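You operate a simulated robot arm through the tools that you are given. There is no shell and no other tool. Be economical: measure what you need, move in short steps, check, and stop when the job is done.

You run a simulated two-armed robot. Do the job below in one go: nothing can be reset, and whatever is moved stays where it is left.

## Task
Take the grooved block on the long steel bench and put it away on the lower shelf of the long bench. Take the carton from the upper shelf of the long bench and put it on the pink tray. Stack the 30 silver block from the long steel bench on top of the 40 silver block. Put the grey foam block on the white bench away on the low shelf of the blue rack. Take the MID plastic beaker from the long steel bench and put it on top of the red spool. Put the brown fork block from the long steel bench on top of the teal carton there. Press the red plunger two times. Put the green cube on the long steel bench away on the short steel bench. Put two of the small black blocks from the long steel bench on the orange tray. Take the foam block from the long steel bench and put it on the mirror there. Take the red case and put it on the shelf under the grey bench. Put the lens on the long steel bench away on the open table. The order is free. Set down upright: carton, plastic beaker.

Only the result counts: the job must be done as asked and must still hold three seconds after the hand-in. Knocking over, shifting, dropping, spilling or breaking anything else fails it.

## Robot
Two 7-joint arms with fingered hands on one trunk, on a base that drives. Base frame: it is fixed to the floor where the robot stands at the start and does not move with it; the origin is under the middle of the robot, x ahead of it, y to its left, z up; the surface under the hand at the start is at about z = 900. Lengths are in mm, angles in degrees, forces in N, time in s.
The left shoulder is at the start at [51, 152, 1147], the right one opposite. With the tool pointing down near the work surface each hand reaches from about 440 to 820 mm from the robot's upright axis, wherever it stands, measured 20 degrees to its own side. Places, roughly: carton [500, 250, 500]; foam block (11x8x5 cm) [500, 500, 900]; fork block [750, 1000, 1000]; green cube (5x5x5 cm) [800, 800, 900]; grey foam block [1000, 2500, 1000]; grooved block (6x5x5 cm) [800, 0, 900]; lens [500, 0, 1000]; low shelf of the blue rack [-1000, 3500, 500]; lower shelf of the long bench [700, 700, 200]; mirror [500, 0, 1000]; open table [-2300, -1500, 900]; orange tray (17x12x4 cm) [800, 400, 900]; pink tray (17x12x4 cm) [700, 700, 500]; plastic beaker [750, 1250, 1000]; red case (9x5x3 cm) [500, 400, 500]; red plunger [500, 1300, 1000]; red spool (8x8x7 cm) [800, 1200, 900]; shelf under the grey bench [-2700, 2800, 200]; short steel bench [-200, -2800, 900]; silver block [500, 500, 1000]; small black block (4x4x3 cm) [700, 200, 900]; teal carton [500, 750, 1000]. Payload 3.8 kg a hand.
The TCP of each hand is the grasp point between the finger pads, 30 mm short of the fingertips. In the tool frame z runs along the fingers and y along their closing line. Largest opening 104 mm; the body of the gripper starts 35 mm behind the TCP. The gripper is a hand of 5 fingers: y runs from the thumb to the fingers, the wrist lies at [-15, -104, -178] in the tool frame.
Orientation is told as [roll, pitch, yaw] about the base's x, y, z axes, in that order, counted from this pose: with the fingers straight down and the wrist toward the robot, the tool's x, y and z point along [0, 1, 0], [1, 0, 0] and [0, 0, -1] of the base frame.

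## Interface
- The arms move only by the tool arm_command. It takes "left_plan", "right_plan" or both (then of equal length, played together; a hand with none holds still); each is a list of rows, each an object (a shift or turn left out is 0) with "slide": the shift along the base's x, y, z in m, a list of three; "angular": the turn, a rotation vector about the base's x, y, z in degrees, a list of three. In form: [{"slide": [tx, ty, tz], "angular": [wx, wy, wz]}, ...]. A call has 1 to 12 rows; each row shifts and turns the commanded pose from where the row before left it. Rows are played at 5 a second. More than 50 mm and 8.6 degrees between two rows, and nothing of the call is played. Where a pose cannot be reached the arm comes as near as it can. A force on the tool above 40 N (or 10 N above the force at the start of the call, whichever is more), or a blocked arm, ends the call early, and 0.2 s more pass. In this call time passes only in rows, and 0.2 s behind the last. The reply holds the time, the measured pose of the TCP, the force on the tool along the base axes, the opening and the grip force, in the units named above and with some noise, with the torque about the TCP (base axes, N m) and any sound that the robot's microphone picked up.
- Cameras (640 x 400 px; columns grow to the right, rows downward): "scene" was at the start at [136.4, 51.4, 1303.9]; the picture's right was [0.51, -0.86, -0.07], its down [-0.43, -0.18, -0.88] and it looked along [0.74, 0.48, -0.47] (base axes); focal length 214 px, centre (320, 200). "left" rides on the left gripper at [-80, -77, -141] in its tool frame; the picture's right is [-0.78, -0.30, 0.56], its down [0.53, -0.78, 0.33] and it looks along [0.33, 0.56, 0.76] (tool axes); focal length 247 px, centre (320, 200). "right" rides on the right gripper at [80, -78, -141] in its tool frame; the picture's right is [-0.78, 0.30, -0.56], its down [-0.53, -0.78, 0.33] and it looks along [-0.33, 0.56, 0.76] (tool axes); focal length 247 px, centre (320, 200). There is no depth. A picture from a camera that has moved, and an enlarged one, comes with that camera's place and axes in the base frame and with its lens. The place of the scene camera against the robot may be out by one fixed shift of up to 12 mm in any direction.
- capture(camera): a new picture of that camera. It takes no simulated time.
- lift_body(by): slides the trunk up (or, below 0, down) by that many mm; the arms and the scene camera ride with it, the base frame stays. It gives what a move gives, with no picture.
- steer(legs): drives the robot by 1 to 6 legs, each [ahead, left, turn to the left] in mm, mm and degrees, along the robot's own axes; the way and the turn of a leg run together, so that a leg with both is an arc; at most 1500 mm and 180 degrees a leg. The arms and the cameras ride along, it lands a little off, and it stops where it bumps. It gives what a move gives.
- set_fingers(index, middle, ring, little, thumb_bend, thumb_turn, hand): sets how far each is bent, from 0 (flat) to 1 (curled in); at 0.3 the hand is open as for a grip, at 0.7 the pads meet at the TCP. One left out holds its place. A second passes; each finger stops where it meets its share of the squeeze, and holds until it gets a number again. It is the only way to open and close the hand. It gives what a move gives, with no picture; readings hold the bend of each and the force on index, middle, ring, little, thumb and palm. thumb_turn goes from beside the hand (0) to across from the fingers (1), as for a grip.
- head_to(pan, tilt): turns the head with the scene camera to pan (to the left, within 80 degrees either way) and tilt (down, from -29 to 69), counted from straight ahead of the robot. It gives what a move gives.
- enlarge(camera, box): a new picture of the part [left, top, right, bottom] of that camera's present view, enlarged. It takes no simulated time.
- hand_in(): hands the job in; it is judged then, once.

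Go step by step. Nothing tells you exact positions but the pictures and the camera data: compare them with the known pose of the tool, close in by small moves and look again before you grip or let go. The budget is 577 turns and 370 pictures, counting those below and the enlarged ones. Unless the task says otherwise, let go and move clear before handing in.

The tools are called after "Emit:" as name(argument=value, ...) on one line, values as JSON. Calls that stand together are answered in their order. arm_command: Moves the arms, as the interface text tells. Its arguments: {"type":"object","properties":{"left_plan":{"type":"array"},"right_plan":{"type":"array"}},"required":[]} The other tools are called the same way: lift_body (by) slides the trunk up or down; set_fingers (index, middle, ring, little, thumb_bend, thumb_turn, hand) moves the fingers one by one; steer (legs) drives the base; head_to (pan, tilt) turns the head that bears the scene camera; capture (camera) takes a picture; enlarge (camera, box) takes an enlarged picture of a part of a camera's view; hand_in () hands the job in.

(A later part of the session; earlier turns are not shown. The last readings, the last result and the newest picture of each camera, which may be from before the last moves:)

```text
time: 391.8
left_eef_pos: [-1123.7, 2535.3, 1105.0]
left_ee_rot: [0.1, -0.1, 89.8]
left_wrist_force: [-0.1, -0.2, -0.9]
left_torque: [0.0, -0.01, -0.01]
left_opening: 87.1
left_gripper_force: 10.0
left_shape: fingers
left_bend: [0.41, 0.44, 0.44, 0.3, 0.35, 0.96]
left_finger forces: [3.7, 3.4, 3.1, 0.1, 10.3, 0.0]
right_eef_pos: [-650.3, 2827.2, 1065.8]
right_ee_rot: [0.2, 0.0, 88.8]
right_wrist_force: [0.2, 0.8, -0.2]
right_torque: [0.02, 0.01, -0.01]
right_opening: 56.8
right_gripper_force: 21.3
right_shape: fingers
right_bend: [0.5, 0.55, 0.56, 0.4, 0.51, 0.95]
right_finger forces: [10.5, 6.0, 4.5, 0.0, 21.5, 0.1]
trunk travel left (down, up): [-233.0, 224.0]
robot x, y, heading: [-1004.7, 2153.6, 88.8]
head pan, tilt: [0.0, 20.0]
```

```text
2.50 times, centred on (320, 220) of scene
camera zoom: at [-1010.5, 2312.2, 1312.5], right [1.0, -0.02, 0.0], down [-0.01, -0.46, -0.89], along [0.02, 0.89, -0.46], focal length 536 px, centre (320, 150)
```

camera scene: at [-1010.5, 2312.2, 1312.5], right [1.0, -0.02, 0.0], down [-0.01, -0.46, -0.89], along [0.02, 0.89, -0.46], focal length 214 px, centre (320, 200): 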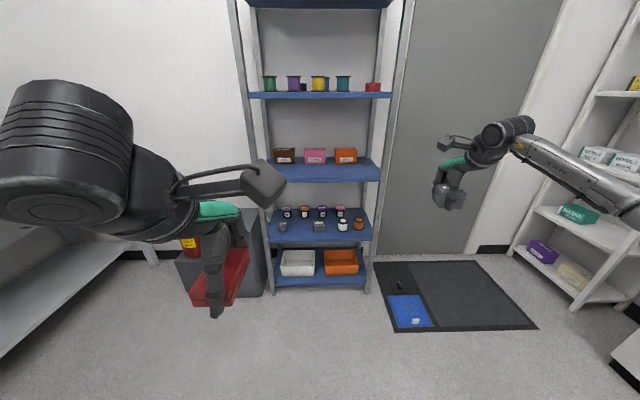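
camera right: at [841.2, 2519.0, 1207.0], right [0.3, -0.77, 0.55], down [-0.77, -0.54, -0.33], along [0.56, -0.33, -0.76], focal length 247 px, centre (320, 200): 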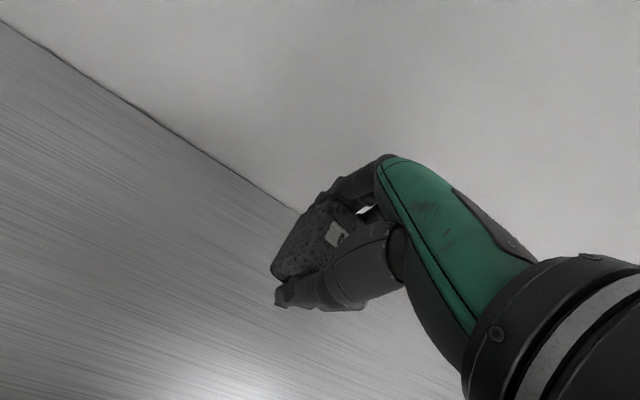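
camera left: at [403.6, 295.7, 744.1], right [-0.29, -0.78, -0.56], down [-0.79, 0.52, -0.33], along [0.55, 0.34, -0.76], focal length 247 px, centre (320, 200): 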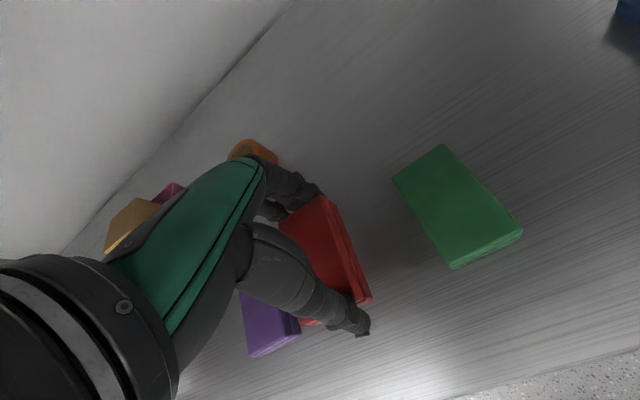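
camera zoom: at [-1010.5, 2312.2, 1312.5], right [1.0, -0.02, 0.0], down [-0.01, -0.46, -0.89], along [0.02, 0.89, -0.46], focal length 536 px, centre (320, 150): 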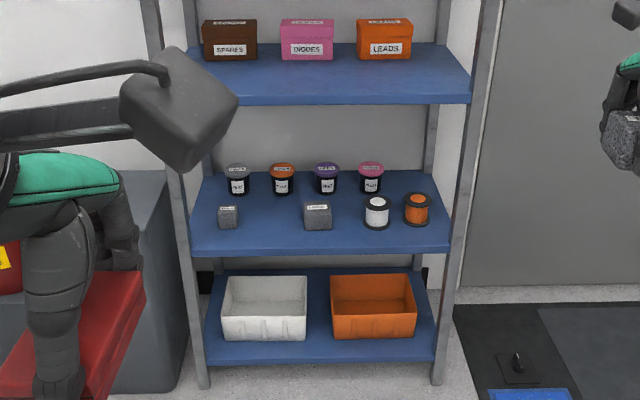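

Target gap for the MID foam on the low shelf ≈ (-1113,3500). Shift left, lower the trunk, pose the right hand low.

Emit:
steer(legs=[[0, 270, 1.2]])

Emit:
lift_body(by=-228)

Emit:
arm_command(right_plan=[{"slide": [-0.018, 0, -0.035]}, {"slide": [-0.018, 0, -0.035]}, {"slide": [-0.018, 0, -0.035]}, {"slide": [-0.018, 0, -0.035]}, {"slide": [-0.018, 0, -0.035]}, {"slide": [-0.018, 0, -0.035]}, {"slide": [-0.018, 0, -0.035]}, {"slide": [-0.018, 0, -0.03]}])

Emit:
capture(camera="right")

Emit:
capture(camera="scene")

```text
time: 393.7
left_eef_pos: [-1400.1, 2534.5, 1105.0]
left_ee_rot: [0.1, 0.0, 91.3]
left_wrist_force: [0.1, -0.2, -0.5]
left_torque: [0.02, -0.01, 0.04]
left_opening: 86.9
left_gripper_force: 10.0
left_shape: fingers
left_bend: [0.41, 0.44, 0.44, 0.3, 0.35, 0.96]
left_finger forces: [3.7, 3.4, 3.1, 0.0, 10.4, 0.0]
right_eef_pos: [-933.3, 2839.4, 1064.7]
right_ee_rot: [0.1, 0.1, 90.2]
right_wrist_force: [0.7, -0.4, -0.4]
right_torque: [0.02, 0.0, -0.03]
right_opening: 56.5
right_gripper_force: 20.7
right_shape: fingers
right_bend: [0.5, 0.55, 0.56, 0.4, 0.51, 0.95]
right_finger forces: [10.6, 6.2, 4.5, 0.0, 21.7, 0.0]
trunk travel left (down, up): [-233.0, 224.0]
robot x, y, heading: [-1273.2, 2157.8, 90.2]
head pan, tilt: [0.0, 20.0]
```

```text
time: 396.1
left_eef_pos: [-1400.9, 2583.4, 752.8]
left_ee_rot: [0.5, 16.5, 91.3]
left_wrist_force: [-0.4, 0.4, 0.0]
left_torque: [0.02, 0.0, -0.01]
left_opening: 87.1
left_gripper_force: 10.6
left_shape: fingers
left_bend: [0.41, 0.44, 0.44, 0.3, 0.35, 0.96]
left_finger forces: [3.9, 3.5, 3.2, 0.1, 10.2, 0.0]
right_eef_pos: [-932.4, 2839.2, 838.3]
right_ee_rot: [0.2, -0.2, 90.3]
right_wrist_force: [-0.4, -0.1, -0.6]
right_torque: [0.01, -0.02, 0.03]
right_opening: 56.7
right_gripper_force: 21.0
right_shape: fingers
right_bend: [0.5, 0.55, 0.56, 0.4, 0.51, 0.95]
right_finger forces: [10.6, 6.1, 4.5, 0.0, 21.6, 0.0]
trunk travel left (down, up): [-5.0, 452.0]
robot x, y, heading: [-1272.9, 2157.7, 90.5]
head pan, tilt: [0.0, 20.0]
```

```text
time: 397.9
left_eef_pos: [-1400.4, 2584.5, 752.8]
left_ee_rot: [0.4, 16.6, 91.3]
left_wrist_force: [0.5, -0.5, -0.7]
left_torque: [-0.02, -0.03, 0.01]
left_opening: 87.1
left_gripper_force: 10.4
left_shape: fingers
left_bend: [0.41, 0.44, 0.44, 0.3, 0.35, 0.96]
left_finger forces: [3.8, 3.3, 3.1, 0.0, 10.1, 0.0]
right_eef_pos: [-1075.0, 2839.6, 561.4]
right_ee_rot: [0.2, 0.0, 90.2]
right_wrist_force: [0.4, -0.6, -0.2]
right_torque: [-0.04, 0.0, -0.02]
right_opening: 56.4
right_gripper_force: 20.6
right_shape: fingers
right_bend: [0.5, 0.56, 0.57, 0.4, 0.51, 0.95]
right_finger forces: [10.3, 5.8, 4.3, 0.0, 20.9, 0.0]
trunk travel left (down, up): [-5.0, 452.0]
robot x, y, heading: [-1274.2, 2154.9, 90.3]
head pan, tilt: [0.0, 20.0]
```

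```text
142 pictures are left
camera right: at [-1154.6, 2761.5, 701.8], right [0.78, 0.3, 0.55], down [0.54, -0.77, -0.34], along [0.33, 0.56, -0.76], focal length 247 px, centre (320, 200)
```

right: 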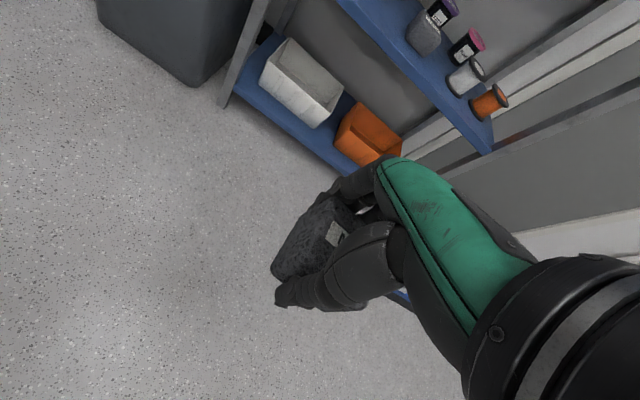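

```text
141 pictures are left
camera scene: at [-1280.7, 2472.5, 979.6], right [1.0, 0.0, 0.0], down [0.0, -0.77, -0.64], along [0.0, 0.64, -0.77], focal length 214 px, centre (320, 200)
```

scene: 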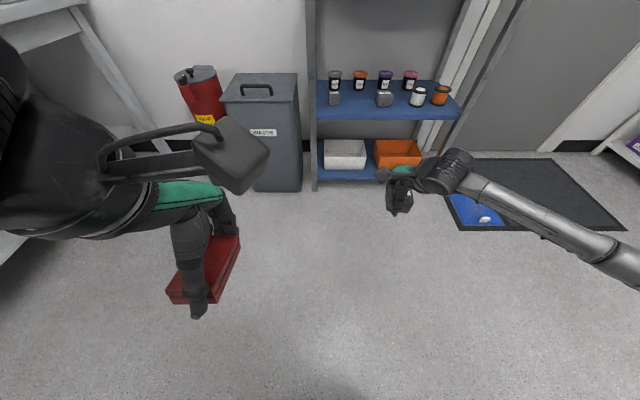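

Emit:
enlarge(camera="right", box=[300, 0, 540, 160])

Emit:
steer(legs=[[250, 0, 0]])

Emit:
capture(camera="right")

Emit:
enlarge(camera="right", box=[240, 20, 440, 160])

```text
2.50 times, centred on (420, 80) of right
camera zoom: at [-1154.6, 2761.5, 701.8], right [0.78, 0.3, 0.55], down [0.54, -0.77, -0.34], along [0.33, 0.56, -0.76], focal length 617 px, centre (70, 500)
```

zoom: 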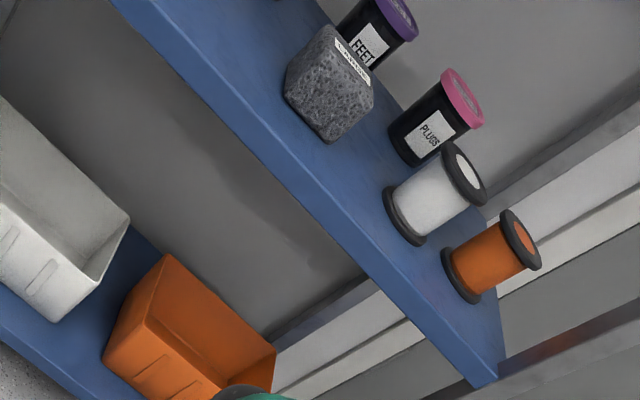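

```text
time: 399.7
left_eef_pos: [-1399.0, 2837.2, 753.0]
left_ee_rot: [0.3, 16.6, 91.3]
left_wrist_force: [-0.2, -0.3, -1.2]
left_torque: [0.0, -0.01, -0.01]
left_opening: 87.1
left_gripper_force: 10.1
left_shape: fingers
left_bend: [0.41, 0.44, 0.44, 0.3, 0.35, 0.96]
left_finger forces: [3.8, 3.4, 3.2, 0.1, 10.3, 0.0]
right_eef_pos: [-1075.9, 3091.8, 561.1]
right_ee_rot: [0.2, 0.0, 90.2]
right_wrist_force: [-0.4, 0.4, -0.3]
right_torque: [-0.01, -0.03, 0.01]
right_opening: 56.5
right_gripper_force: 20.4
right_shape: fingers
right_bend: [0.5, 0.56, 0.57, 0.4, 0.51, 0.95]
right_finger forces: [10.4, 5.7, 4.3, 0.0, 20.9, 0.0]
trunk travel left (down, up): [-5.0, 452.0]
robot x, y, heading: [-1272.1, 2410.8, 90.1]
head pan, tilt: [0.0, 20.0]
```

```text
139 pictures are left
camera right: at [-1155.1, 3014.4, 701.8], right [0.78, 0.3, 0.55], down [0.54, -0.78, -0.33], along [0.33, 0.56, -0.76], focal length 247 px, centre (320, 200)
```

right: 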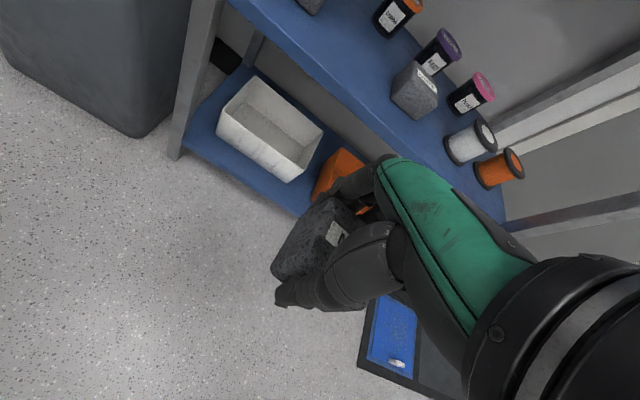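

```text
2.86 times, centred on (340, 90) of right
camera zoom: at [-1155.1, 3014.4, 701.8], right [0.78, 0.3, 0.55], down [0.54, -0.78, -0.33], along [0.33, 0.56, -0.76], focal length 706 px, centre (263, 514)
```

zoom: 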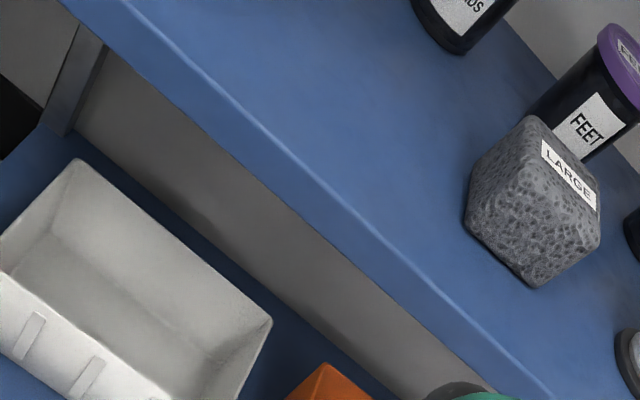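

Shelf z≈489, front edge y≈3364, gap x −1190…−1004. Align and drive in.

Emit:
arm_command(right_plan=[{"slide": [-0.04, 0, 0]}])

Emit:
steer(legs=[[250, 0, 0]])

Emit:
capture(camera="right")

Emit:
capture(camera="scene")

```text
time: 400.1
left_eef_pos: [-1401.1, 2836.8, 751.3]
left_ee_rot: [0.4, 16.5, 91.2]
left_wrist_force: [-1.2, -0.5, -0.2]
left_torque: [-0.05, -0.02, -0.01]
left_opening: 87.2
left_gripper_force: 9.9
left_shape: fingers
left_bend: [0.41, 0.44, 0.44, 0.3, 0.35, 0.96]
left_finger forces: [3.9, 3.3, 3.2, 0.1, 10.3, 0.0]
right_eef_pos: [-1117.1, 3092.3, 560.0]
right_ee_rot: [0.1, -0.1, 90.2]
right_wrist_force: [-0.3, 0.2, 0.0]
right_torque: [0.0, 0.02, -0.02]
right_opening: 56.4
right_gripper_force: 20.6
right_shape: fingers
right_bend: [0.5, 0.56, 0.57, 0.4, 0.51, 0.95]
right_finger forces: [10.4, 5.9, 4.3, 0.1, 20.9, 0.0]
trunk travel left (down, up): [-5.0, 452.0]
robot x, y, heading: [-1267.6, 2413.7, 90.2]
head pan, tilt: [0.0, 20.0]
```

```text
time: 401.9
left_eef_pos: [-1403.0, 3086.0, 750.5]
left_ee_rot: [0.4, 16.6, 91.4]
left_wrist_force: [0.2, -0.4, -1.4]
left_torque: [0.0, -0.02, 0.03]
left_opening: 87.1
left_gripper_force: 10.1
left_shape: fingers
left_bend: [0.41, 0.44, 0.44, 0.3, 0.35, 0.96]
left_finger forces: [3.7, 3.3, 3.2, 0.0, 10.3, 0.0]
right_eef_pos: [-1120.9, 3342.1, 559.9]
right_ee_rot: [0.3, -0.1, 90.4]
right_wrist_force: [0.6, 0.7, -0.6]
right_torque: [-0.01, -0.02, 0.02]
right_opening: 56.5
right_gripper_force: 20.8
right_shape: fingers
right_bend: [0.5, 0.56, 0.57, 0.4, 0.51, 0.95]
right_finger forces: [10.4, 5.8, 4.3, 0.0, 20.8, 0.0]
trunk travel left (down, up): [-5.0, 452.0]
robot x, y, heading: [-1271.0, 2658.7, 90.2]
head pan, tilt: [0.0, 20.0]
```

```text
137 pictures are left
camera right: at [-1199.2, 3265.2, 700.7], right [0.78, 0.3, 0.55], down [0.54, -0.77, -0.33], along [0.33, 0.56, -0.76], focal length 247 px, centre (320, 200)
```

right: 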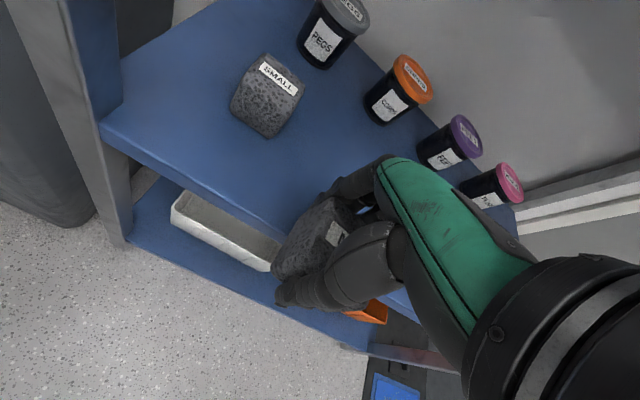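

```text
136 pictures are left
camera scene: at [-1283.6, 2975.3, 979.4], right [1.0, 0.01, 0.0], down [0.01, -0.77, -0.64], along [0.0, 0.64, -0.77], focal length 214 px, centre (320, 200)
```

scene: 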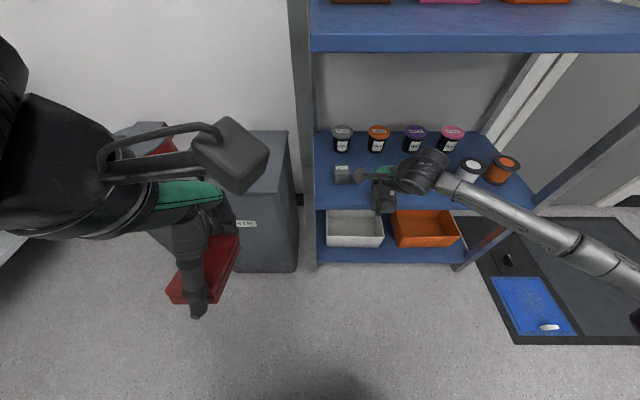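

Emit:
steer(legs=[[113, 0, 0]])

Emit:
capture(camera="right")

```text
time: 403.1
left_eef_pos: [-1404.1, 3199.4, 751.6]
left_ee_rot: [0.3, 16.6, 91.5]
left_wrist_force: [-0.7, -0.7, -0.4]
left_torque: [-0.02, -0.01, -0.02]
left_opening: 87.2
left_gripper_force: 10.1
left_shape: fingers
left_bend: [0.41, 0.44, 0.44, 0.3, 0.35, 0.96]
left_finger forces: [3.7, 3.4, 3.2, 0.0, 10.3, 0.0]
right_eef_pos: [-1120.3, 3455.0, 558.6]
right_ee_rot: [0.2, 0.0, 90.3]
right_wrist_force: [-0.4, 0.6, -0.5]
right_torque: [-0.05, 0.0, -0.02]
right_opening: 56.2
right_gripper_force: 20.8
right_shape: fingers
right_bend: [0.5, 0.56, 0.57, 0.4, 0.51, 0.95]
right_finger forces: [10.4, 5.8, 4.3, 0.0, 20.9, 0.0]
trunk travel left (down, up): [-5.0, 452.0]
robot x, y, heading: [-1271.4, 2772.5, 90.3]
head pan, tilt: [0.0, 20.0]
```

```text
135 pictures are left
camera right: at [-1199.7, 3377.8, 700.4], right [0.78, 0.3, 0.55], down [0.54, -0.77, -0.33], along [0.33, 0.56, -0.76], focal length 247 px, centre (320, 200)
```

right: 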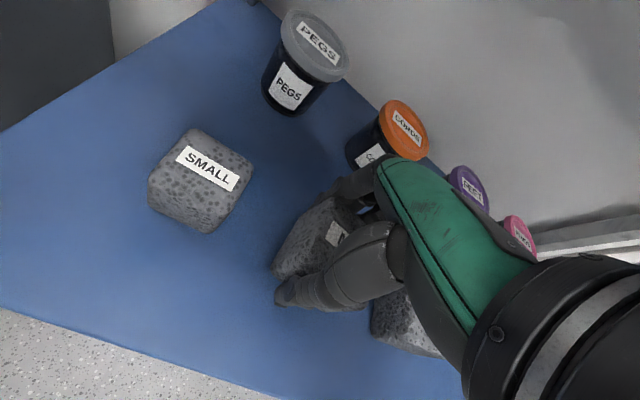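

Emit:
arm_command(right_plan=[{"slide": [0, 0, -0.012]}, {"slide": [0, 0, -0.008]}, {"slide": [0, 0, -0.003]}, {"slide": [0, 0, -0.002]}])

Emit:
arm_command(right_plan=[{"slide": [0, 0, -0.002]}, {"slide": [0, 0, -0.002]}])

```text
time: 404.1
left_eef_pos: [-1403.5, 3198.1, 752.0]
left_ee_rot: [0.4, 16.5, 91.5]
left_wrist_force: [0.2, -0.3, -0.2]
left_torque: [-0.02, -0.01, -0.01]
left_opening: 87.0
left_gripper_force: 10.6
left_shape: fingers
left_bend: [0.41, 0.44, 0.44, 0.3, 0.35, 0.96]
left_finger forces: [3.7, 3.4, 3.2, 0.1, 10.2, 0.0]
right_eef_pos: [-1120.7, 3455.1, 537.0]
right_ee_rot: [0.1, -0.1, 90.4]
right_wrist_force: [-0.6, 0.7, 2.4]
right_torque: [0.04, -0.08, 0.02]
right_opening: 56.3
right_gripper_force: 20.8
right_shape: fingers
right_bend: [0.5, 0.56, 0.57, 0.4, 0.51, 0.95]
right_finger forces: [10.3, 6.2, 4.5, 0.0, 21.2, 0.1]
trunk travel left (down, up): [-5.0, 452.0]
robot x, y, heading: [-1271.1, 2772.3, 90.3]
head pan, tilt: [0.0, 20.0]
```

```text
time: 404.7
left_eef_pos: [-1404.0, 3195.8, 752.7]
left_ee_rot: [0.5, 16.4, 91.4]
left_wrist_force: [0.7, 0.1, -0.2]
left_torque: [-0.01, 0.02, 0.0]
left_opening: 87.0
left_gripper_force: 10.7
left_shape: fingers
left_bend: [0.41, 0.44, 0.44, 0.3, 0.35, 0.96]
left_finger forces: [3.8, 3.4, 3.2, 0.0, 10.3, 0.0]
right_eef_pos: [-1120.6, 3455.6, 534.6]
right_ee_rot: [0.2, -0.4, 90.3]
right_wrist_force: [-0.1, -0.9, 14.6]
right_torque: [0.37, -0.19, 0.0]
right_opening: 56.3
right_gripper_force: 26.8
right_shape: fingers
right_bend: [0.5, 0.55, 0.57, 0.4, 0.51, 0.95]
right_finger forces: [10.3, 15.1, 4.3, 0.0, 23.0, 0.0]
trunk travel left (down, up): [-5.0, 452.0]
robot x, y, heading: [-1274.9, 2772.3, 90.2]
head pan, tilt: [0.0, 20.0]
```

Emit:
set_fingers(hand="right", index=0.35, middle=0.35, ring=0.35, little=0.35, thumb_bend=0.33)

Emit:
arm_command(right_plan=[{"slide": [0, 0, 0.025]}, {"slide": [0, 0, 0.035]}, {"slide": [0, 0, 0.03]}])

Emit:
capture(camera="right")

```text
time: 405.7
left_eef_pos: [-1404.0, 3197.2, 751.5]
left_ee_rot: [0.4, 16.5, 91.4]
left_wrist_force: [0.3, 0.1, -0.3]
left_torque: [0.0, 0.02, 0.0]
left_opening: 87.0
left_gripper_force: 9.9
left_shape: fingers
left_bend: [0.41, 0.44, 0.44, 0.3, 0.35, 0.96]
left_finger forces: [3.8, 3.4, 3.3, 0.1, 10.4, 0.0]
right_eef_pos: [-1121.3, 3454.6, 532.8]
right_ee_rot: [0.2, -0.1, 90.4]
right_wrist_force: [0.6, -1.8, 7.2]
right_torque: [0.27, -0.06, -0.03]
right_opening: 92.9
right_gripper_force: 3.3
right_shape: fingers
right_bend: [0.35, 0.36, 0.35, 0.35, 0.33, 0.97]
right_finger forces: [0.0, 7.0, 0.0, 0.1, 0.0, 0.0]
trunk travel left (down, up): [-5.0, 452.0]
robot x, y, heading: [-1275.1, 2773.1, 90.4]
head pan, tilt: [0.0, 20.0]
```

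```text
time: 406.5
left_eef_pos: [-1403.8, 3198.1, 752.5]
left_ee_rot: [0.4, 16.4, 91.5]
left_wrist_force: [-0.3, 0.7, -0.5]
left_torque: [0.0, 0.03, 0.01]
left_opening: 87.2
left_gripper_force: 9.8
left_shape: fingers
left_bend: [0.41, 0.44, 0.44, 0.3, 0.35, 0.96]
left_finger forces: [3.8, 3.4, 3.2, 0.1, 10.2, 0.0]
right_eef_pos: [-1121.2, 3455.0, 621.8]
right_ee_rot: [0.2, 0.0, 90.5]
right_wrist_force: [-0.1, 0.2, -0.9]
right_torque: [0.0, 0.01, -0.01]
right_opening: 92.9
right_gripper_force: 0.2
right_shape: fingers
right_bend: [0.35, 0.35, 0.35, 0.35, 0.33, 0.97]
right_finger forces: [0.1, 0.0, 0.0, 0.1, 0.0, 0.0]
trunk travel left (down, up): [-5.0, 452.0]
robot x, y, heading: [-1272.0, 2772.0, 90.5]
head pan, tilt: [0.0, 20.0]
```

```text
134 pictures are left
camera right: at [-1199.2, 3375.8, 762.8], right [0.78, 0.3, 0.55], down [0.54, -0.77, -0.33], along [0.33, 0.56, -0.76], focal length 247 px, centre (320, 200)
```

right: 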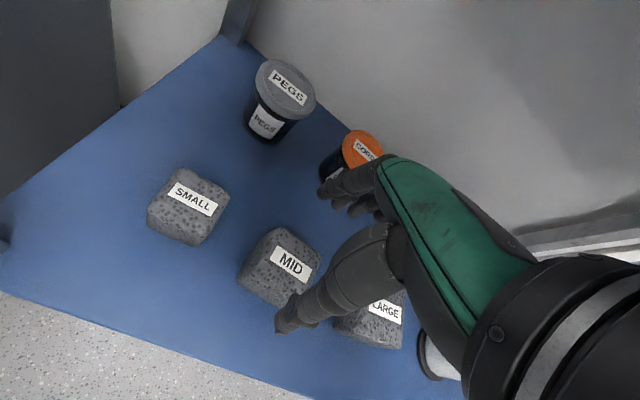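

Foam stored. Back out and turn toward the grey bench.

Emit:
steer(legs=[[-650, 0, 0]])

Emit:
lift_body(by=100)

Emit:
head_to(pan=70, tilt=15)

Emit:
capture(camera="scene")

```text
time: 410.1
left_eef_pos: [-1399.4, 2557.8, 752.1]
left_ee_rot: [0.3, 16.5, 91.4]
left_wrist_force: [0.1, 0.9, -0.9]
left_torque: [-0.01, 0.03, -0.01]
left_opening: 86.9
left_gripper_force: 9.4
left_shape: fingers
left_bend: [0.41, 0.44, 0.44, 0.3, 0.35, 0.96]
left_finger forces: [3.9, 3.4, 3.1, 0.0, 10.2, 0.0]
right_eef_pos: [-1115.9, 2813.4, 622.0]
right_ee_rot: [0.2, -0.1, 90.3]
right_wrist_force: [0.0, 0.6, -0.8]
right_torque: [-0.02, 0.02, -0.01]
right_opening: 93.2
right_gripper_force: 0.1
right_shape: fingers
right_bend: [0.35, 0.35, 0.35, 0.35, 0.33, 0.97]
right_finger forces: [0.0, 0.0, 0.0, 0.1, 0.0, 0.0]
trunk travel left (down, up): [-5.0, 452.0]
robot x, y, heading: [-1268.7, 2131.3, 90.1]
head pan, tilt: [0.0, 20.0]
```

```text
time: 411.4
left_eef_pos: [-1398.1, 2558.0, 850.7]
left_ee_rot: [0.4, 16.6, 91.4]
left_wrist_force: [0.0, -0.2, -0.1]
left_torque: [0.02, 0.01, 0.0]
left_opening: 87.1
left_gripper_force: 10.1
left_shape: fingers
left_bend: [0.41, 0.44, 0.44, 0.3, 0.35, 0.96]
left_finger forces: [3.8, 3.4, 3.1, 0.0, 10.3, 0.0]
right_eef_pos: [-1114.8, 2813.8, 719.2]
right_ee_rot: [0.2, 0.1, 90.3]
right_wrist_force: [-0.1, -0.6, -0.6]
right_torque: [0.01, 0.04, 0.0]
right_opening: 92.8
right_gripper_force: 0.1
right_shape: fingers
right_bend: [0.35, 0.35, 0.35, 0.35, 0.33, 0.97]
right_finger forces: [0.1, 0.1, 0.1, 0.1, 0.1, 0.0]
trunk travel left (down, up): [-105.0, 352.0]
robot x, y, heading: [-1272.2, 2133.5, 90.2]
head pan, tilt: [0.0, 20.0]
```

```text
time: 412.8
left_eef_pos: [-1399.4, 2557.9, 853.1]
left_ee_rot: [0.4, 16.6, 91.4]
left_wrist_force: [-0.2, -0.3, -1.0]
left_torque: [-0.05, -0.03, 0.01]
left_opening: 87.1
left_gripper_force: 10.3
left_shape: fingers
left_bend: [0.41, 0.44, 0.44, 0.3, 0.35, 0.96]
left_finger forces: [3.9, 3.5, 3.0, 0.0, 10.3, 0.0]
right_eef_pos: [-1117.0, 2813.9, 721.3]
right_ee_rot: [0.1, 0.0, 90.4]
right_wrist_force: [0.5, 0.8, -0.1]
right_torque: [-0.01, 0.01, 0.01]
right_opening: 92.8
right_gripper_force: 0.0
right_shape: fingers
right_bend: [0.35, 0.35, 0.35, 0.35, 0.33, 0.97]
right_finger forces: [0.1, 0.1, 0.0, 0.0, 0.0, 0.1]
trunk travel left (down, up): [-105.0, 352.0]
robot x, y, heading: [-1269.4, 2130.9, 90.4]
head pan, tilt: [70.0, 15.0]
```

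```text
133 pictures are left
camera scene: at [-1367.5, 2313.8, 1168.6], right [0.34, 0.89, -0.3], down [0.24, -0.39, -0.89], along [-0.91, 0.23, -0.35], focal length 214 px, centre (320, 200)
```

scene: 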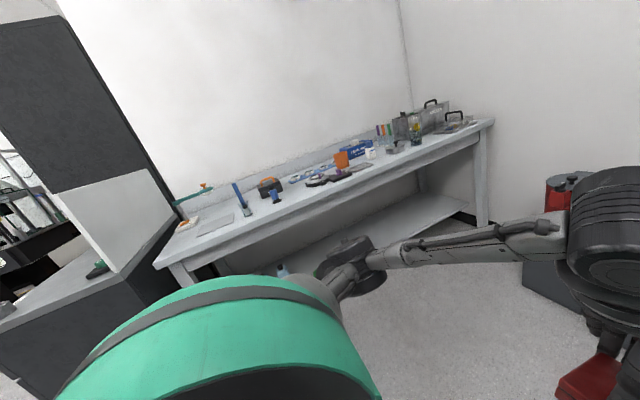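

Emit:
steer(legs=[[0, 0, 90]])

Emit:
head_to(pan=0, tilt=15)

Emit:
capture(camera="scene")

```text
time: 417.1
left_eef_pos: [-1694.0, 1991.8, 850.9]
left_ee_rot: [0.5, 16.6, -177.0]
left_wrist_force: [-0.4, 0.3, -0.5]
left_torque: [0.02, 0.03, -0.02]
left_opening: 86.8
left_gripper_force: 9.7
left_shape: fingers
left_bend: [0.41, 0.44, 0.44, 0.3, 0.35, 0.96]
left_finger forces: [3.6, 3.2, 3.0, 0.0, 9.7, 0.0]
right_eef_pos: [-1956.1, 2268.5, 720.9]
right_ee_rot: [0.1, 0.0, -178.2]
right_wrist_force: [0.2, -0.8, 0.4]
right_torque: [-0.01, -0.03, 0.0]
right_opening: 92.4
right_gripper_force: 0.0
right_shape: fingers
right_bend: [0.35, 0.35, 0.35, 0.35, 0.33, 0.97]
right_finger forces: [0.0, 0.1, 0.2, 0.0, 0.1, 0.0]
trunk travel left (down, up): [-105.0, 352.0]
robot x, y, heading: [-1269.1, 2135.2, -178.6]
head pan, tilt: [70.0, 15.0]
```

```text
time: 418.5
left_eef_pos: [-1692.7, 1992.9, 851.9]
left_ee_rot: [0.4, 16.7, -177.1]
left_wrist_force: [0.2, -0.3, -0.6]
left_torque: [0.03, -0.01, -0.01]
left_opening: 86.7
left_gripper_force: 10.0
left_shape: fingers
left_bend: [0.41, 0.44, 0.44, 0.3, 0.35, 0.96]
left_finger forces: [3.6, 3.2, 3.0, 0.0, 9.7, 0.1]
right_eef_pos: [-1956.8, 2269.5, 721.0]
right_ee_rot: [0.2, 0.0, -178.2]
right_wrist_force: [-0.2, 0.3, -0.4]
right_torque: [-0.03, 0.0, 0.04]
right_opening: 93.1
right_gripper_force: 0.0
right_shape: fingers
right_bend: [0.35, 0.35, 0.35, 0.35, 0.33, 0.97]
right_finger forces: [0.0, 0.0, 0.0, 0.0, 0.1, 0.0]
trunk travel left (down, up): [-105.0, 352.0]
robot x, y, heading: [-1270.7, 2129.8, -178.6]
head pan, tilt: [0.0, 15.0]
```

```text
132 pictures are left
camera scene: at [-1516.2, 2127.6, 1149.1], right [-0.03, 1.0, 0.0], down [0.55, 0.02, -0.83], along [-0.83, -0.03, -0.55], focal length 214 px, centre (320, 200)
```

scene: 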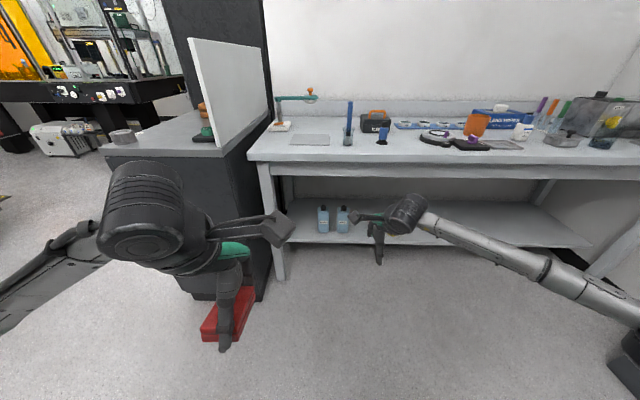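

Grey bench ahead with a low shelf and free space right of the bottles. Level the left hand, extend it, tuck the right hand up.

Emit:
arm_command(left_plan=[{"slide": [-0.035, -0.025, 0], "angular": [0, 4, 0]}, {"slide": [-0.035, -0.025, 0], "angular": [0, 4.2, 0]}, {"slide": [-0.035, -0.025, 0], "angular": [0, 4.2, 0]}, {"slide": [-0.035, -0.025, 0], "angular": [0, 4.2, 0]}, {"slide": [-0.035, -0.025, 0]}], right_plan=[{"slide": [0.03, 0.01, 0.038]}, {"slide": [0.03, 0.01, 0.038]}, {"slide": [0.03, 0.01, 0.038]}, {"slide": [0.03, 0.01, 0.038]}, {"slide": [0.03, 0.01, 0.038]}])

Emit:
arm_command(right_plan=[{"slide": [0.015, 0.01, 0.045]}, {"slide": [0.015, 0.01, 0.045]}, {"slide": [0.015, 0.01, 0.045]}, {"slide": [0.01, 0.01, 0.045]}, {"slide": [0.01, 0.0, 0.045]}])

Emit:
steer(legs=[[0, -850, -1.4]])

Emit:
capture(camera="scene")

Emit:
capture(camera="left")

```text
time: 419.7
left_eef_pos: [-1868.2, 1864.7, 853.1]
left_ee_rot: [-0.5, -0.1, -177.3]
left_wrist_force: [-0.4, 0.0, -0.6]
left_torque: [0.03, 0.0, -0.02]
left_opening: 86.8
left_gripper_force: 10.3
left_shape: fingers
left_bend: [0.41, 0.45, 0.44, 0.3, 0.35, 0.96]
left_finger forces: [3.6, 3.2, 2.9, 0.0, 9.7, 0.0]
right_eef_pos: [-1805.9, 2321.6, 910.5]
right_ee_rot: [0.2, 0.0, -178.3]
right_wrist_force: [0.0, 0.3, 0.0]
right_torque: [-0.01, 0.02, 0.0]
right_opening: 92.9
right_gripper_force: 0.0
right_shape: fingers
right_bend: [0.35, 0.35, 0.35, 0.35, 0.33, 0.97]
right_finger forces: [0.0, 0.0, 0.1, 0.1, 0.0, 0.0]
trunk travel left (down, up): [-105.0, 352.0]
robot x, y, heading: [-1268.0, 2130.4, -178.2]
head pan, tilt: [0.0, 15.0]
```

```text
time: 420.9
left_eef_pos: [-1867.6, 1864.7, 852.6]
left_ee_rot: [-0.3, -0.1, -177.2]
left_wrist_force: [0.0, 0.0, -0.2]
left_torque: [0.01, -0.01, 0.02]
left_opening: 86.7
left_gripper_force: 9.6
left_shape: fingers
left_bend: [0.41, 0.45, 0.44, 0.3, 0.35, 0.96]
left_finger forces: [3.6, 3.3, 3.0, 0.1, 9.8, 0.0]
right_eef_pos: [-1740.1, 2358.6, 1137.2]
right_ee_rot: [0.1, -0.1, -178.2]
right_wrist_force: [0.7, 0.7, 0.7]
right_torque: [0.03, 0.01, 0.0]
right_opening: 92.9
right_gripper_force: 0.0
right_shape: fingers
right_bend: [0.35, 0.35, 0.35, 0.35, 0.33, 0.97]
right_finger forces: [0.0, 0.0, 0.0, 0.1, 0.1, 0.1]
trunk travel left (down, up): [-105.0, 352.0]
robot x, y, heading: [-1272.6, 2128.9, -178.2]
head pan, tilt: [0.0, 15.0]
```

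```text
time: 425.4
left_eef_pos: [-1889.3, 2720.8, 853.1]
left_ee_rot: [-0.4, 0.0, -178.9]
left_wrist_force: [0.6, 0.0, -0.6]
left_torque: [0.0, -0.01, -0.03]
left_opening: 86.6
left_gripper_force: 10.3
left_shape: fingers
left_bend: [0.41, 0.45, 0.44, 0.3, 0.35, 0.96]
left_finger forces: [3.5, 3.2, 3.0, 0.0, 9.7, 0.0]
right_eef_pos: [-1749.9, 3212.5, 1136.3]
right_ee_rot: [0.2, 0.0, -179.8]
right_wrist_force: [-0.1, 0.0, 0.1]
right_torque: [-0.02, 0.0, -0.03]
right_opening: 92.7
right_gripper_force: 0.0
right_shape: fingers
right_bend: [0.35, 0.35, 0.35, 0.35, 0.33, 0.97]
right_finger forces: [0.0, 0.0, 0.0, 0.0, 0.0, 0.1]
trunk travel left (down, up): [-105.0, 352.0]
robot x, y, heading: [-1282.5, 2967.8, -179.7]
head pan, tilt: [0.0, 15.0]
```

```text
131 pictures are left
camera scene: at [-1530.6, 2973.1, 1149.1], right [0.0, 1.0, 0.0], down [0.55, 0.0, -0.83], along [-0.83, 0.0, -0.55], focal length 214 px, centre (320, 200)
```

scene: 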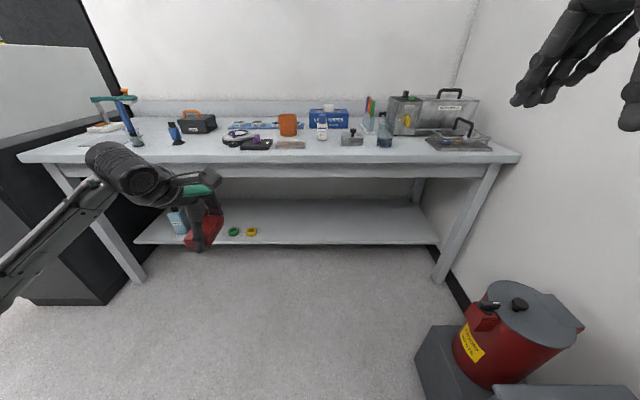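

```text
130 pictures are left
camera left: at [-1811.7, 2801.8, 993.5], right [0.28, 0.79, -0.55], down [0.79, -0.52, -0.34], along [-0.55, -0.34, -0.76], focal length 247 px, centre (320, 200)
```

left: 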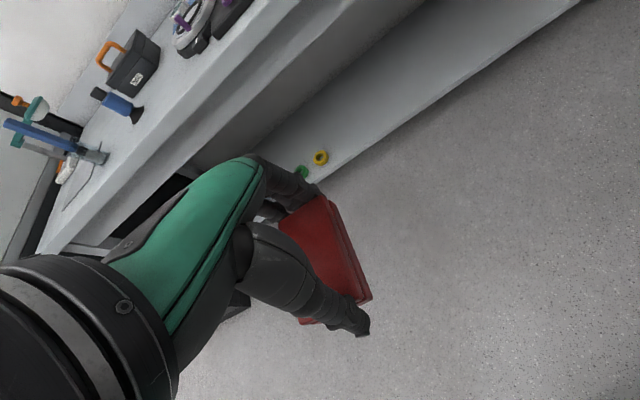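

Emit:
lift_body(by=-100)

Emit:
arm_command(left_plan=[{"slide": [0, 0.005, -0.046]}, {"slide": [0, 0.005, -0.046]}, {"slide": [0, 0.005, -0.046]}, {"slide": [0, 0.005, -0.046]}, {"slide": [0, 0.005, -0.046]}, {"slide": [0, 0.005, -0.046]}, {"slide": [0, 0.005, -0.046]}, {"slide": [0, 0.005, -0.046]}, {"slide": [0, 0.005, -0.046]}, {"slide": [0, 0.005, -0.046]}])

Emit:
capture(camera="left")

```text
time: 426.7
left_eef_pos: [-1887.5, 2721.3, 754.4]
left_ee_rot: [-0.4, -0.2, -178.8]
left_wrist_force: [-0.4, -0.3, -0.2]
left_torque: [-0.01, -0.01, 0.0]
left_opening: 86.8
left_gripper_force: 10.0
left_shape: fingers
left_bend: [0.41, 0.45, 0.44, 0.3, 0.35, 0.96]
left_finger forces: [3.7, 3.2, 3.0, 0.0, 9.7, 0.0]
right_eef_pos: [-1749.0, 3211.6, 1038.0]
right_ee_rot: [0.2, -0.2, -179.9]
right_wrist_force: [0.6, 0.6, 0.2]
right_torque: [0.0, 0.04, 0.01]
right_opening: 93.0
right_gripper_force: 0.0
right_shape: fingers
right_bend: [0.35, 0.35, 0.35, 0.35, 0.33, 0.97]
right_finger forces: [0.0, 0.0, 0.0, 0.0, 0.0, 0.0]
trunk travel left (down, up): [-5.0, 452.0]
robot x, y, heading: [-1286.3, 2970.8, -179.8]
head pan, tilt: [0.0, 15.0]
```

```text
time: 428.9
left_eef_pos: [-1889.5, 2770.7, 290.2]
left_ee_rot: [-0.2, 0.0, -179.0]
left_wrist_force: [0.0, -0.7, -1.0]
left_torque: [0.02, 0.03, 0.0]
left_opening: 86.5
left_gripper_force: 9.0
left_shape: fingers
left_bend: [0.42, 0.45, 0.44, 0.3, 0.35, 0.96]
left_finger forces: [3.4, 3.1, 2.9, 0.0, 8.9, 0.0]
right_eef_pos: [-1750.0, 3212.6, 1035.5]
right_ee_rot: [0.3, 0.1, -179.8]
right_wrist_force: [-0.4, -0.4, -0.3]
right_torque: [0.0, 0.0, -0.02]
right_opening: 93.0
right_gripper_force: 0.0
right_shape: fingers
right_bend: [0.35, 0.35, 0.35, 0.35, 0.33, 0.97]
right_finger forces: [0.1, 0.1, 0.0, 0.0, 0.0, 0.1]
trunk travel left (down, up): [-5.0, 452.0]
robot x, y, heading: [-1286.2, 2973.7, -179.7]
head pan, tilt: [0.0, 15.0]
```

```text
129 pictures are left
camera left: at [-1812.2, 2851.7, 429.9], right [0.28, 0.78, -0.55], down [0.79, -0.52, -0.34], along [-0.55, -0.34, -0.76], focal length 247 px, centre (320, 200)
```

left: 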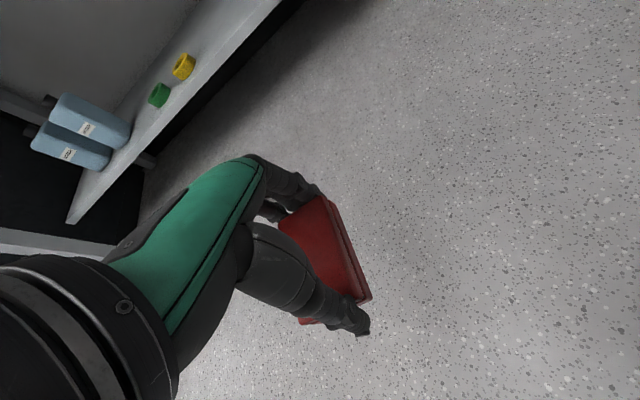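

Emit:
arm_command(left_plan=[{"slide": [0, 0, 0.025]}])

Emit:
steer(legs=[[330, 0, 0]])

Emit:
capture(camera="left")

Emit:
capture(camera="scene")

```text
time: 429.3
left_eef_pos: [-1889.9, 2771.3, 316.6]
left_ee_rot: [-0.4, -0.2, -179.0]
left_wrist_force: [-0.3, -0.1, -0.6]
left_torque: [-0.02, -0.02, -0.01]
left_opening: 86.2
left_gripper_force: 8.7
left_shape: fingers
left_bend: [0.42, 0.45, 0.44, 0.3, 0.35, 0.96]
left_finger forces: [3.3, 3.0, 2.8, 0.1, 8.9, 0.0]
right_eef_pos: [-1750.5, 3212.0, 1035.8]
right_ee_rot: [0.2, -0.2, -179.8]
right_wrist_force: [-0.3, -0.1, 0.1]
right_torque: [0.01, 0.0, -0.01]
right_opening: 92.9
right_gripper_force: 0.0
right_shape: fingers
right_bend: [0.35, 0.35, 0.35, 0.35, 0.33, 0.97]
right_finger forces: [0.0, 0.1, 0.0, 0.0, 0.0, 0.2]
trunk travel left (down, up): [-5.0, 452.0]
robot x, y, heading: [-1287.6, 2968.9, -180.0]
head pan, tilt: [0.0, 15.0]
```

```text
time: 431.5
left_eef_pos: [-2230.5, 2775.2, 315.0]
left_ee_rot: [-0.3, 0.0, -179.2]
left_wrist_force: [0.0, -0.1, -1.3]
left_torque: [0.01, 0.01, -0.01]
left_opening: 86.3
left_gripper_force: 9.3
left_shape: fingers
left_bend: [0.42, 0.45, 0.44, 0.3, 0.35, 0.96]
left_finger forces: [3.2, 3.1, 2.8, 0.1, 9.0, 0.1]
right_eef_pos: [-2086.6, 3215.5, 1035.6]
right_ee_rot: [0.2, 0.0, 179.8]
right_wrist_force: [-0.5, 0.1, -1.0]
right_torque: [-0.02, -0.02, 0.0]
right_opening: 92.9
right_gripper_force: 0.1
right_shape: fingers
right_bend: [0.35, 0.35, 0.35, 0.35, 0.33, 0.97]
right_finger forces: [0.0, 0.0, 0.0, 0.1, 0.1, 0.0]
trunk travel left (down, up): [-5.0, 452.0]
robot x, y, heading: [-1621.8, 2969.7, 179.6]
head pan, tilt: [0.0, 15.0]
```

```text
128 pictures are left
camera left: at [-2151.3, 2855.3, 456.4], right [0.29, 0.78, -0.55], down [0.78, -0.52, -0.34], along [-0.55, -0.34, -0.76], focal length 247 px, centre (320, 200)
```

left: 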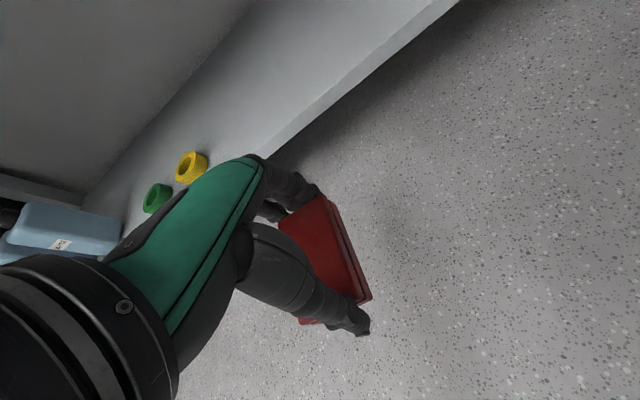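

```text
127 pictures are left
camera scene: at [-1947.1, 2975.1, 986.4], right [0.0, 1.0, 0.0], down [0.71, 0.0, -0.7], along [-0.7, 0.0, -0.71], focal length 214 px, centre (320, 200)
```

scene: 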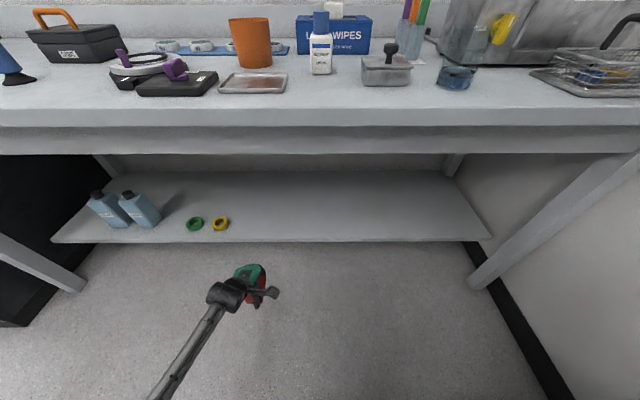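

Shelf front x≈-2431, z≈240. Drive in.

Emit:
steer(legs=[[300, 0, 0]])

Emit:
capture(camera="left")

```text
time: 433.6
left_eef_pos: [-2527.5, 2773.8, 317.1]
left_ee_rot: [-0.4, 0.0, -179.3]
left_wrist_force: [-0.4, -0.2, -0.6]
left_torque: [0.01, 0.01, -0.01]
left_opening: 86.4
left_gripper_force: 9.6
left_shape: fingers
left_bend: [0.42, 0.45, 0.44, 0.3, 0.35, 0.96]
left_finger forces: [3.3, 3.0, 2.7, 0.1, 9.0, 0.0]
right_eef_pos: [-2385.0, 3214.7, 1035.7]
right_ee_rot: [0.3, 0.1, 179.8]
right_wrist_force: [-0.6, -0.7, -0.8]
right_torque: [0.01, 0.0, 0.01]
right_opening: 92.7
right_gripper_force: 0.0
right_shape: fingers
right_bend: [0.35, 0.35, 0.35, 0.35, 0.33, 0.97]
right_finger forces: [0.0, 0.0, 0.0, 0.1, 0.0, 0.0]
trunk travel left (down, up): [-5.0, 452.0]
robot x, y, heading: [-1920.7, 2971.0, 179.9]
head pan, tilt: [0.0, 15.0]
```

```text
126 pictures are left
camera left: at [-2449.9, 2855.5, 456.3], right [0.29, 0.78, -0.55], down [0.78, -0.52, -0.34], along [-0.55, -0.34, -0.76], focal length 247 px, centre (320, 200)
```

left: 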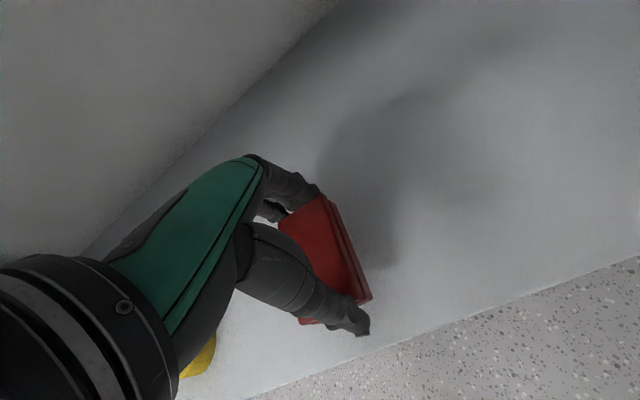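

Emit:
arm_command(left_plan=[{"slide": [0, 0, -0.02]}, {"slide": [0, 0, -0.012]}, {"slide": [0, 0, -0.004]}, {"slide": [0, 0, -0.003]}])

Emit:
arm_command(left_plan=[{"slide": [0, 0, -0.002]}, {"slide": [0, 0, -0.002]}])

Emit:
capture(camera="left")

```text
time: 434.6
left_eef_pos: [-2527.8, 2776.1, 279.9]
left_ee_rot: [-0.4, -0.3, -179.2]
left_wrist_force: [1.9, 0.2, 9.2]
left_torque: [-0.08, 0.32, 0.01]
left_opening: 86.0
left_gripper_force: 15.2
left_shape: fingers
left_bend: [0.42, 0.44, 0.45, 0.3, 0.35, 0.96]
left_finger forces: [3.1, 14.7, 2.6, 0.0, 11.0, 0.1]
right_eef_pos: [-2383.6, 3214.6, 1037.0]
right_ee_rot: [0.1, -0.2, 179.9]
right_wrist_force: [-0.6, -0.2, -0.2]
right_torque: [-0.01, 0.02, -0.01]
right_opening: 92.9
right_gripper_force: 0.0
right_shape: fingers
right_bend: [0.35, 0.35, 0.35, 0.35, 0.33, 0.97]
right_finger forces: [0.1, 0.0, 0.0, 0.1, 0.1, 0.0]
trunk travel left (down, up): [-5.0, 452.0]
robot x, y, heading: [-1920.3, 2971.5, 180.0]
head pan, tilt: [0.0, 15.0]
```

```text
time: 435.2
left_eef_pos: [-2529.6, 2776.3, 278.3]
left_ee_rot: [-0.4, -0.5, -179.2]
left_wrist_force: [3.2, -0.2, 23.5]
left_torque: [-0.22, 0.94, 0.06]
left_opening: 86.2
left_gripper_force: 24.2
left_shape: fingers
left_bend: [0.42, 0.43, 0.45, 0.3, 0.34, 0.96]
left_finger forces: [2.9, 31.2, 2.7, 0.0, 11.4, 0.0]
right_eef_pos: [-2381.2, 3216.0, 1038.9]
right_ee_rot: [0.3, -0.3, 179.9]
right_wrist_force: [0.2, 0.5, 0.6]
right_torque: [-0.01, 0.01, 0.01]
right_opening: 93.0
right_gripper_force: 0.0
right_shape: fingers
right_bend: [0.35, 0.35, 0.35, 0.35, 0.33, 0.97]
right_finger forces: [0.0, 0.1, 0.1, 0.1, 0.0, 0.1]
trunk travel left (down, up): [-5.0, 452.0]
robot x, y, heading: [-1918.8, 2969.1, 179.9]
head pan, tilt: [0.0, 15.0]
```

```text
125 pictures are left
camera left: at [-2450.3, 2856.5, 417.8], right [0.28, 0.78, -0.55], down [0.78, -0.52, -0.34], along [-0.56, -0.34, -0.76], focal length 247 px, centre (320, 200)
```

left: 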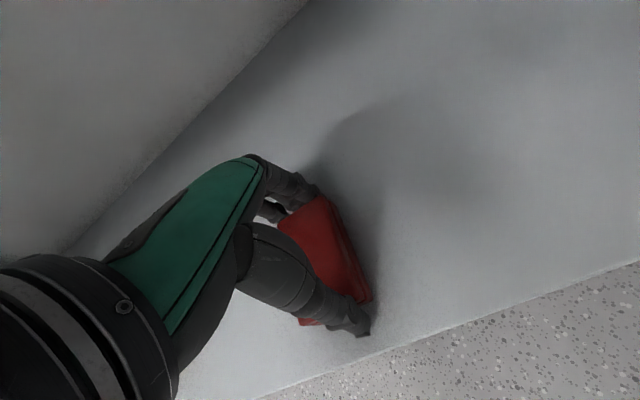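

Down on the shelf. Release, lift, and back out.

Emit:
arm_command(left_plan=[{"slide": [0, 0, 0.003]}])

Emit:
set_fingers(hand="left", index=0.22, middle=0.22, ring=0.22, little=0.22, thumb_bend=0.22)

Emit:
arm_command(left_plan=[{"slide": [0, 0, 0.02]}, {"slide": [0, 0, 0.035]}, {"slide": [0, 0, 0.04]}])

Emit:
capture(camera="left")

```text
time: 435.6
left_eef_pos: [-2529.1, 2776.5, 277.7]
left_ee_rot: [-0.4, -0.4, -179.2]
left_wrist_force: [-0.8, 1.1, 20.1]
left_torque: [-0.21, 0.92, -0.02]
left_opening: 86.3
left_gripper_force: 19.4
left_shape: fingers
left_bend: [0.42, 0.43, 0.45, 0.3, 0.34, 0.96]
left_finger forces: [3.8, 22.8, 3.2, 0.1, 9.3, 0.0]
right_eef_pos: [-2383.0, 3217.0, 1037.2]
right_ee_rot: [0.3, -0.3, 179.9]
right_wrist_force: [0.5, 0.2, 0.9]
right_torque: [-0.01, 0.0, -0.03]
right_opening: 92.9
right_gripper_force: 0.0
right_shape: fingers
right_bend: [0.35, 0.35, 0.35, 0.35, 0.33, 0.97]
right_finger forces: [0.0, 0.0, 0.0, 0.0, 0.1, 0.0]
trunk travel left (down, up): [-5.0, 452.0]
robot x, y, heading: [-1925.5, 2971.1, 179.8]
head pan, tilt: [0.0, 15.0]
```

```text
time: 436.6
left_eef_pos: [-2527.9, 2775.3, 275.7]
left_ee_rot: [-0.4, 0.2, -179.2]
left_wrist_force: [-0.7, 0.7, -1.0]
left_torque: [0.03, 0.05, 0.01]
left_opening: 120.7
left_gripper_force: 0.1
left_shape: fingers
left_bend: [0.22, 0.22, 0.22, 0.22, 0.22, 0.97]
left_finger forces: [0.0, 0.0, 0.1, 0.0, 0.0, 0.0]
right_eef_pos: [-2384.9, 3214.9, 1036.0]
right_ee_rot: [0.2, 0.0, 179.9]
right_wrist_force: [0.2, -0.2, 0.3]
right_torque: [0.03, 0.02, 0.0]
right_opening: 92.9
right_gripper_force: 0.1
right_shape: fingers
right_bend: [0.35, 0.35, 0.35, 0.35, 0.33, 0.97]
right_finger forces: [0.0, 0.0, 0.0, 0.0, 0.0, 0.1]
trunk travel left (down, up): [-5.0, 452.0]
robot x, y, heading: [-1921.3, 2972.5, 179.6]
head pan, tilt: [0.0, 15.0]
```

```text
time: 437.4
left_eef_pos: [-2526.9, 2776.4, 372.1]
left_ee_rot: [-0.4, -0.1, -179.3]
left_wrist_force: [-0.2, 0.5, -0.2]
left_torque: [0.01, 0.01, 0.02]
left_opening: 121.1
left_gripper_force: 0.2
left_shape: fingers
left_bend: [0.22, 0.22, 0.22, 0.22, 0.22, 0.97]
left_finger forces: [0.1, 0.1, 0.0, 0.0, 0.0, 0.0]
right_eef_pos: [-2385.2, 3216.4, 1037.4]
right_ee_rot: [0.1, -0.1, 179.9]
right_wrist_force: [-0.1, -1.2, -0.3]
right_torque: [-0.01, 0.0, -0.01]
right_opening: 92.7
right_gripper_force: 0.1
right_shape: fingers
right_bend: [0.35, 0.35, 0.35, 0.35, 0.33, 0.97]
right_finger forces: [0.1, 0.0, 0.0, 0.0, 0.1, 0.1]
trunk travel left (down, up): [-5.0, 452.0]
robot x, y, heading: [-1918.5, 2974.1, 179.4]
head pan, tilt: [0.0, 15.0]
```

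```text
124 pictures are left
camera left: at [-2449.3, 2856.2, 512.5], right [0.28, 0.78, -0.55], down [0.78, -0.52, -0.34], along [-0.55, -0.34, -0.76], focal length 247 px, centre (320, 200)
```

left: 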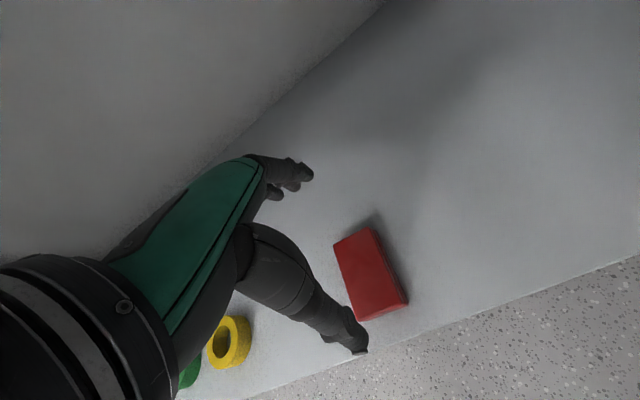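

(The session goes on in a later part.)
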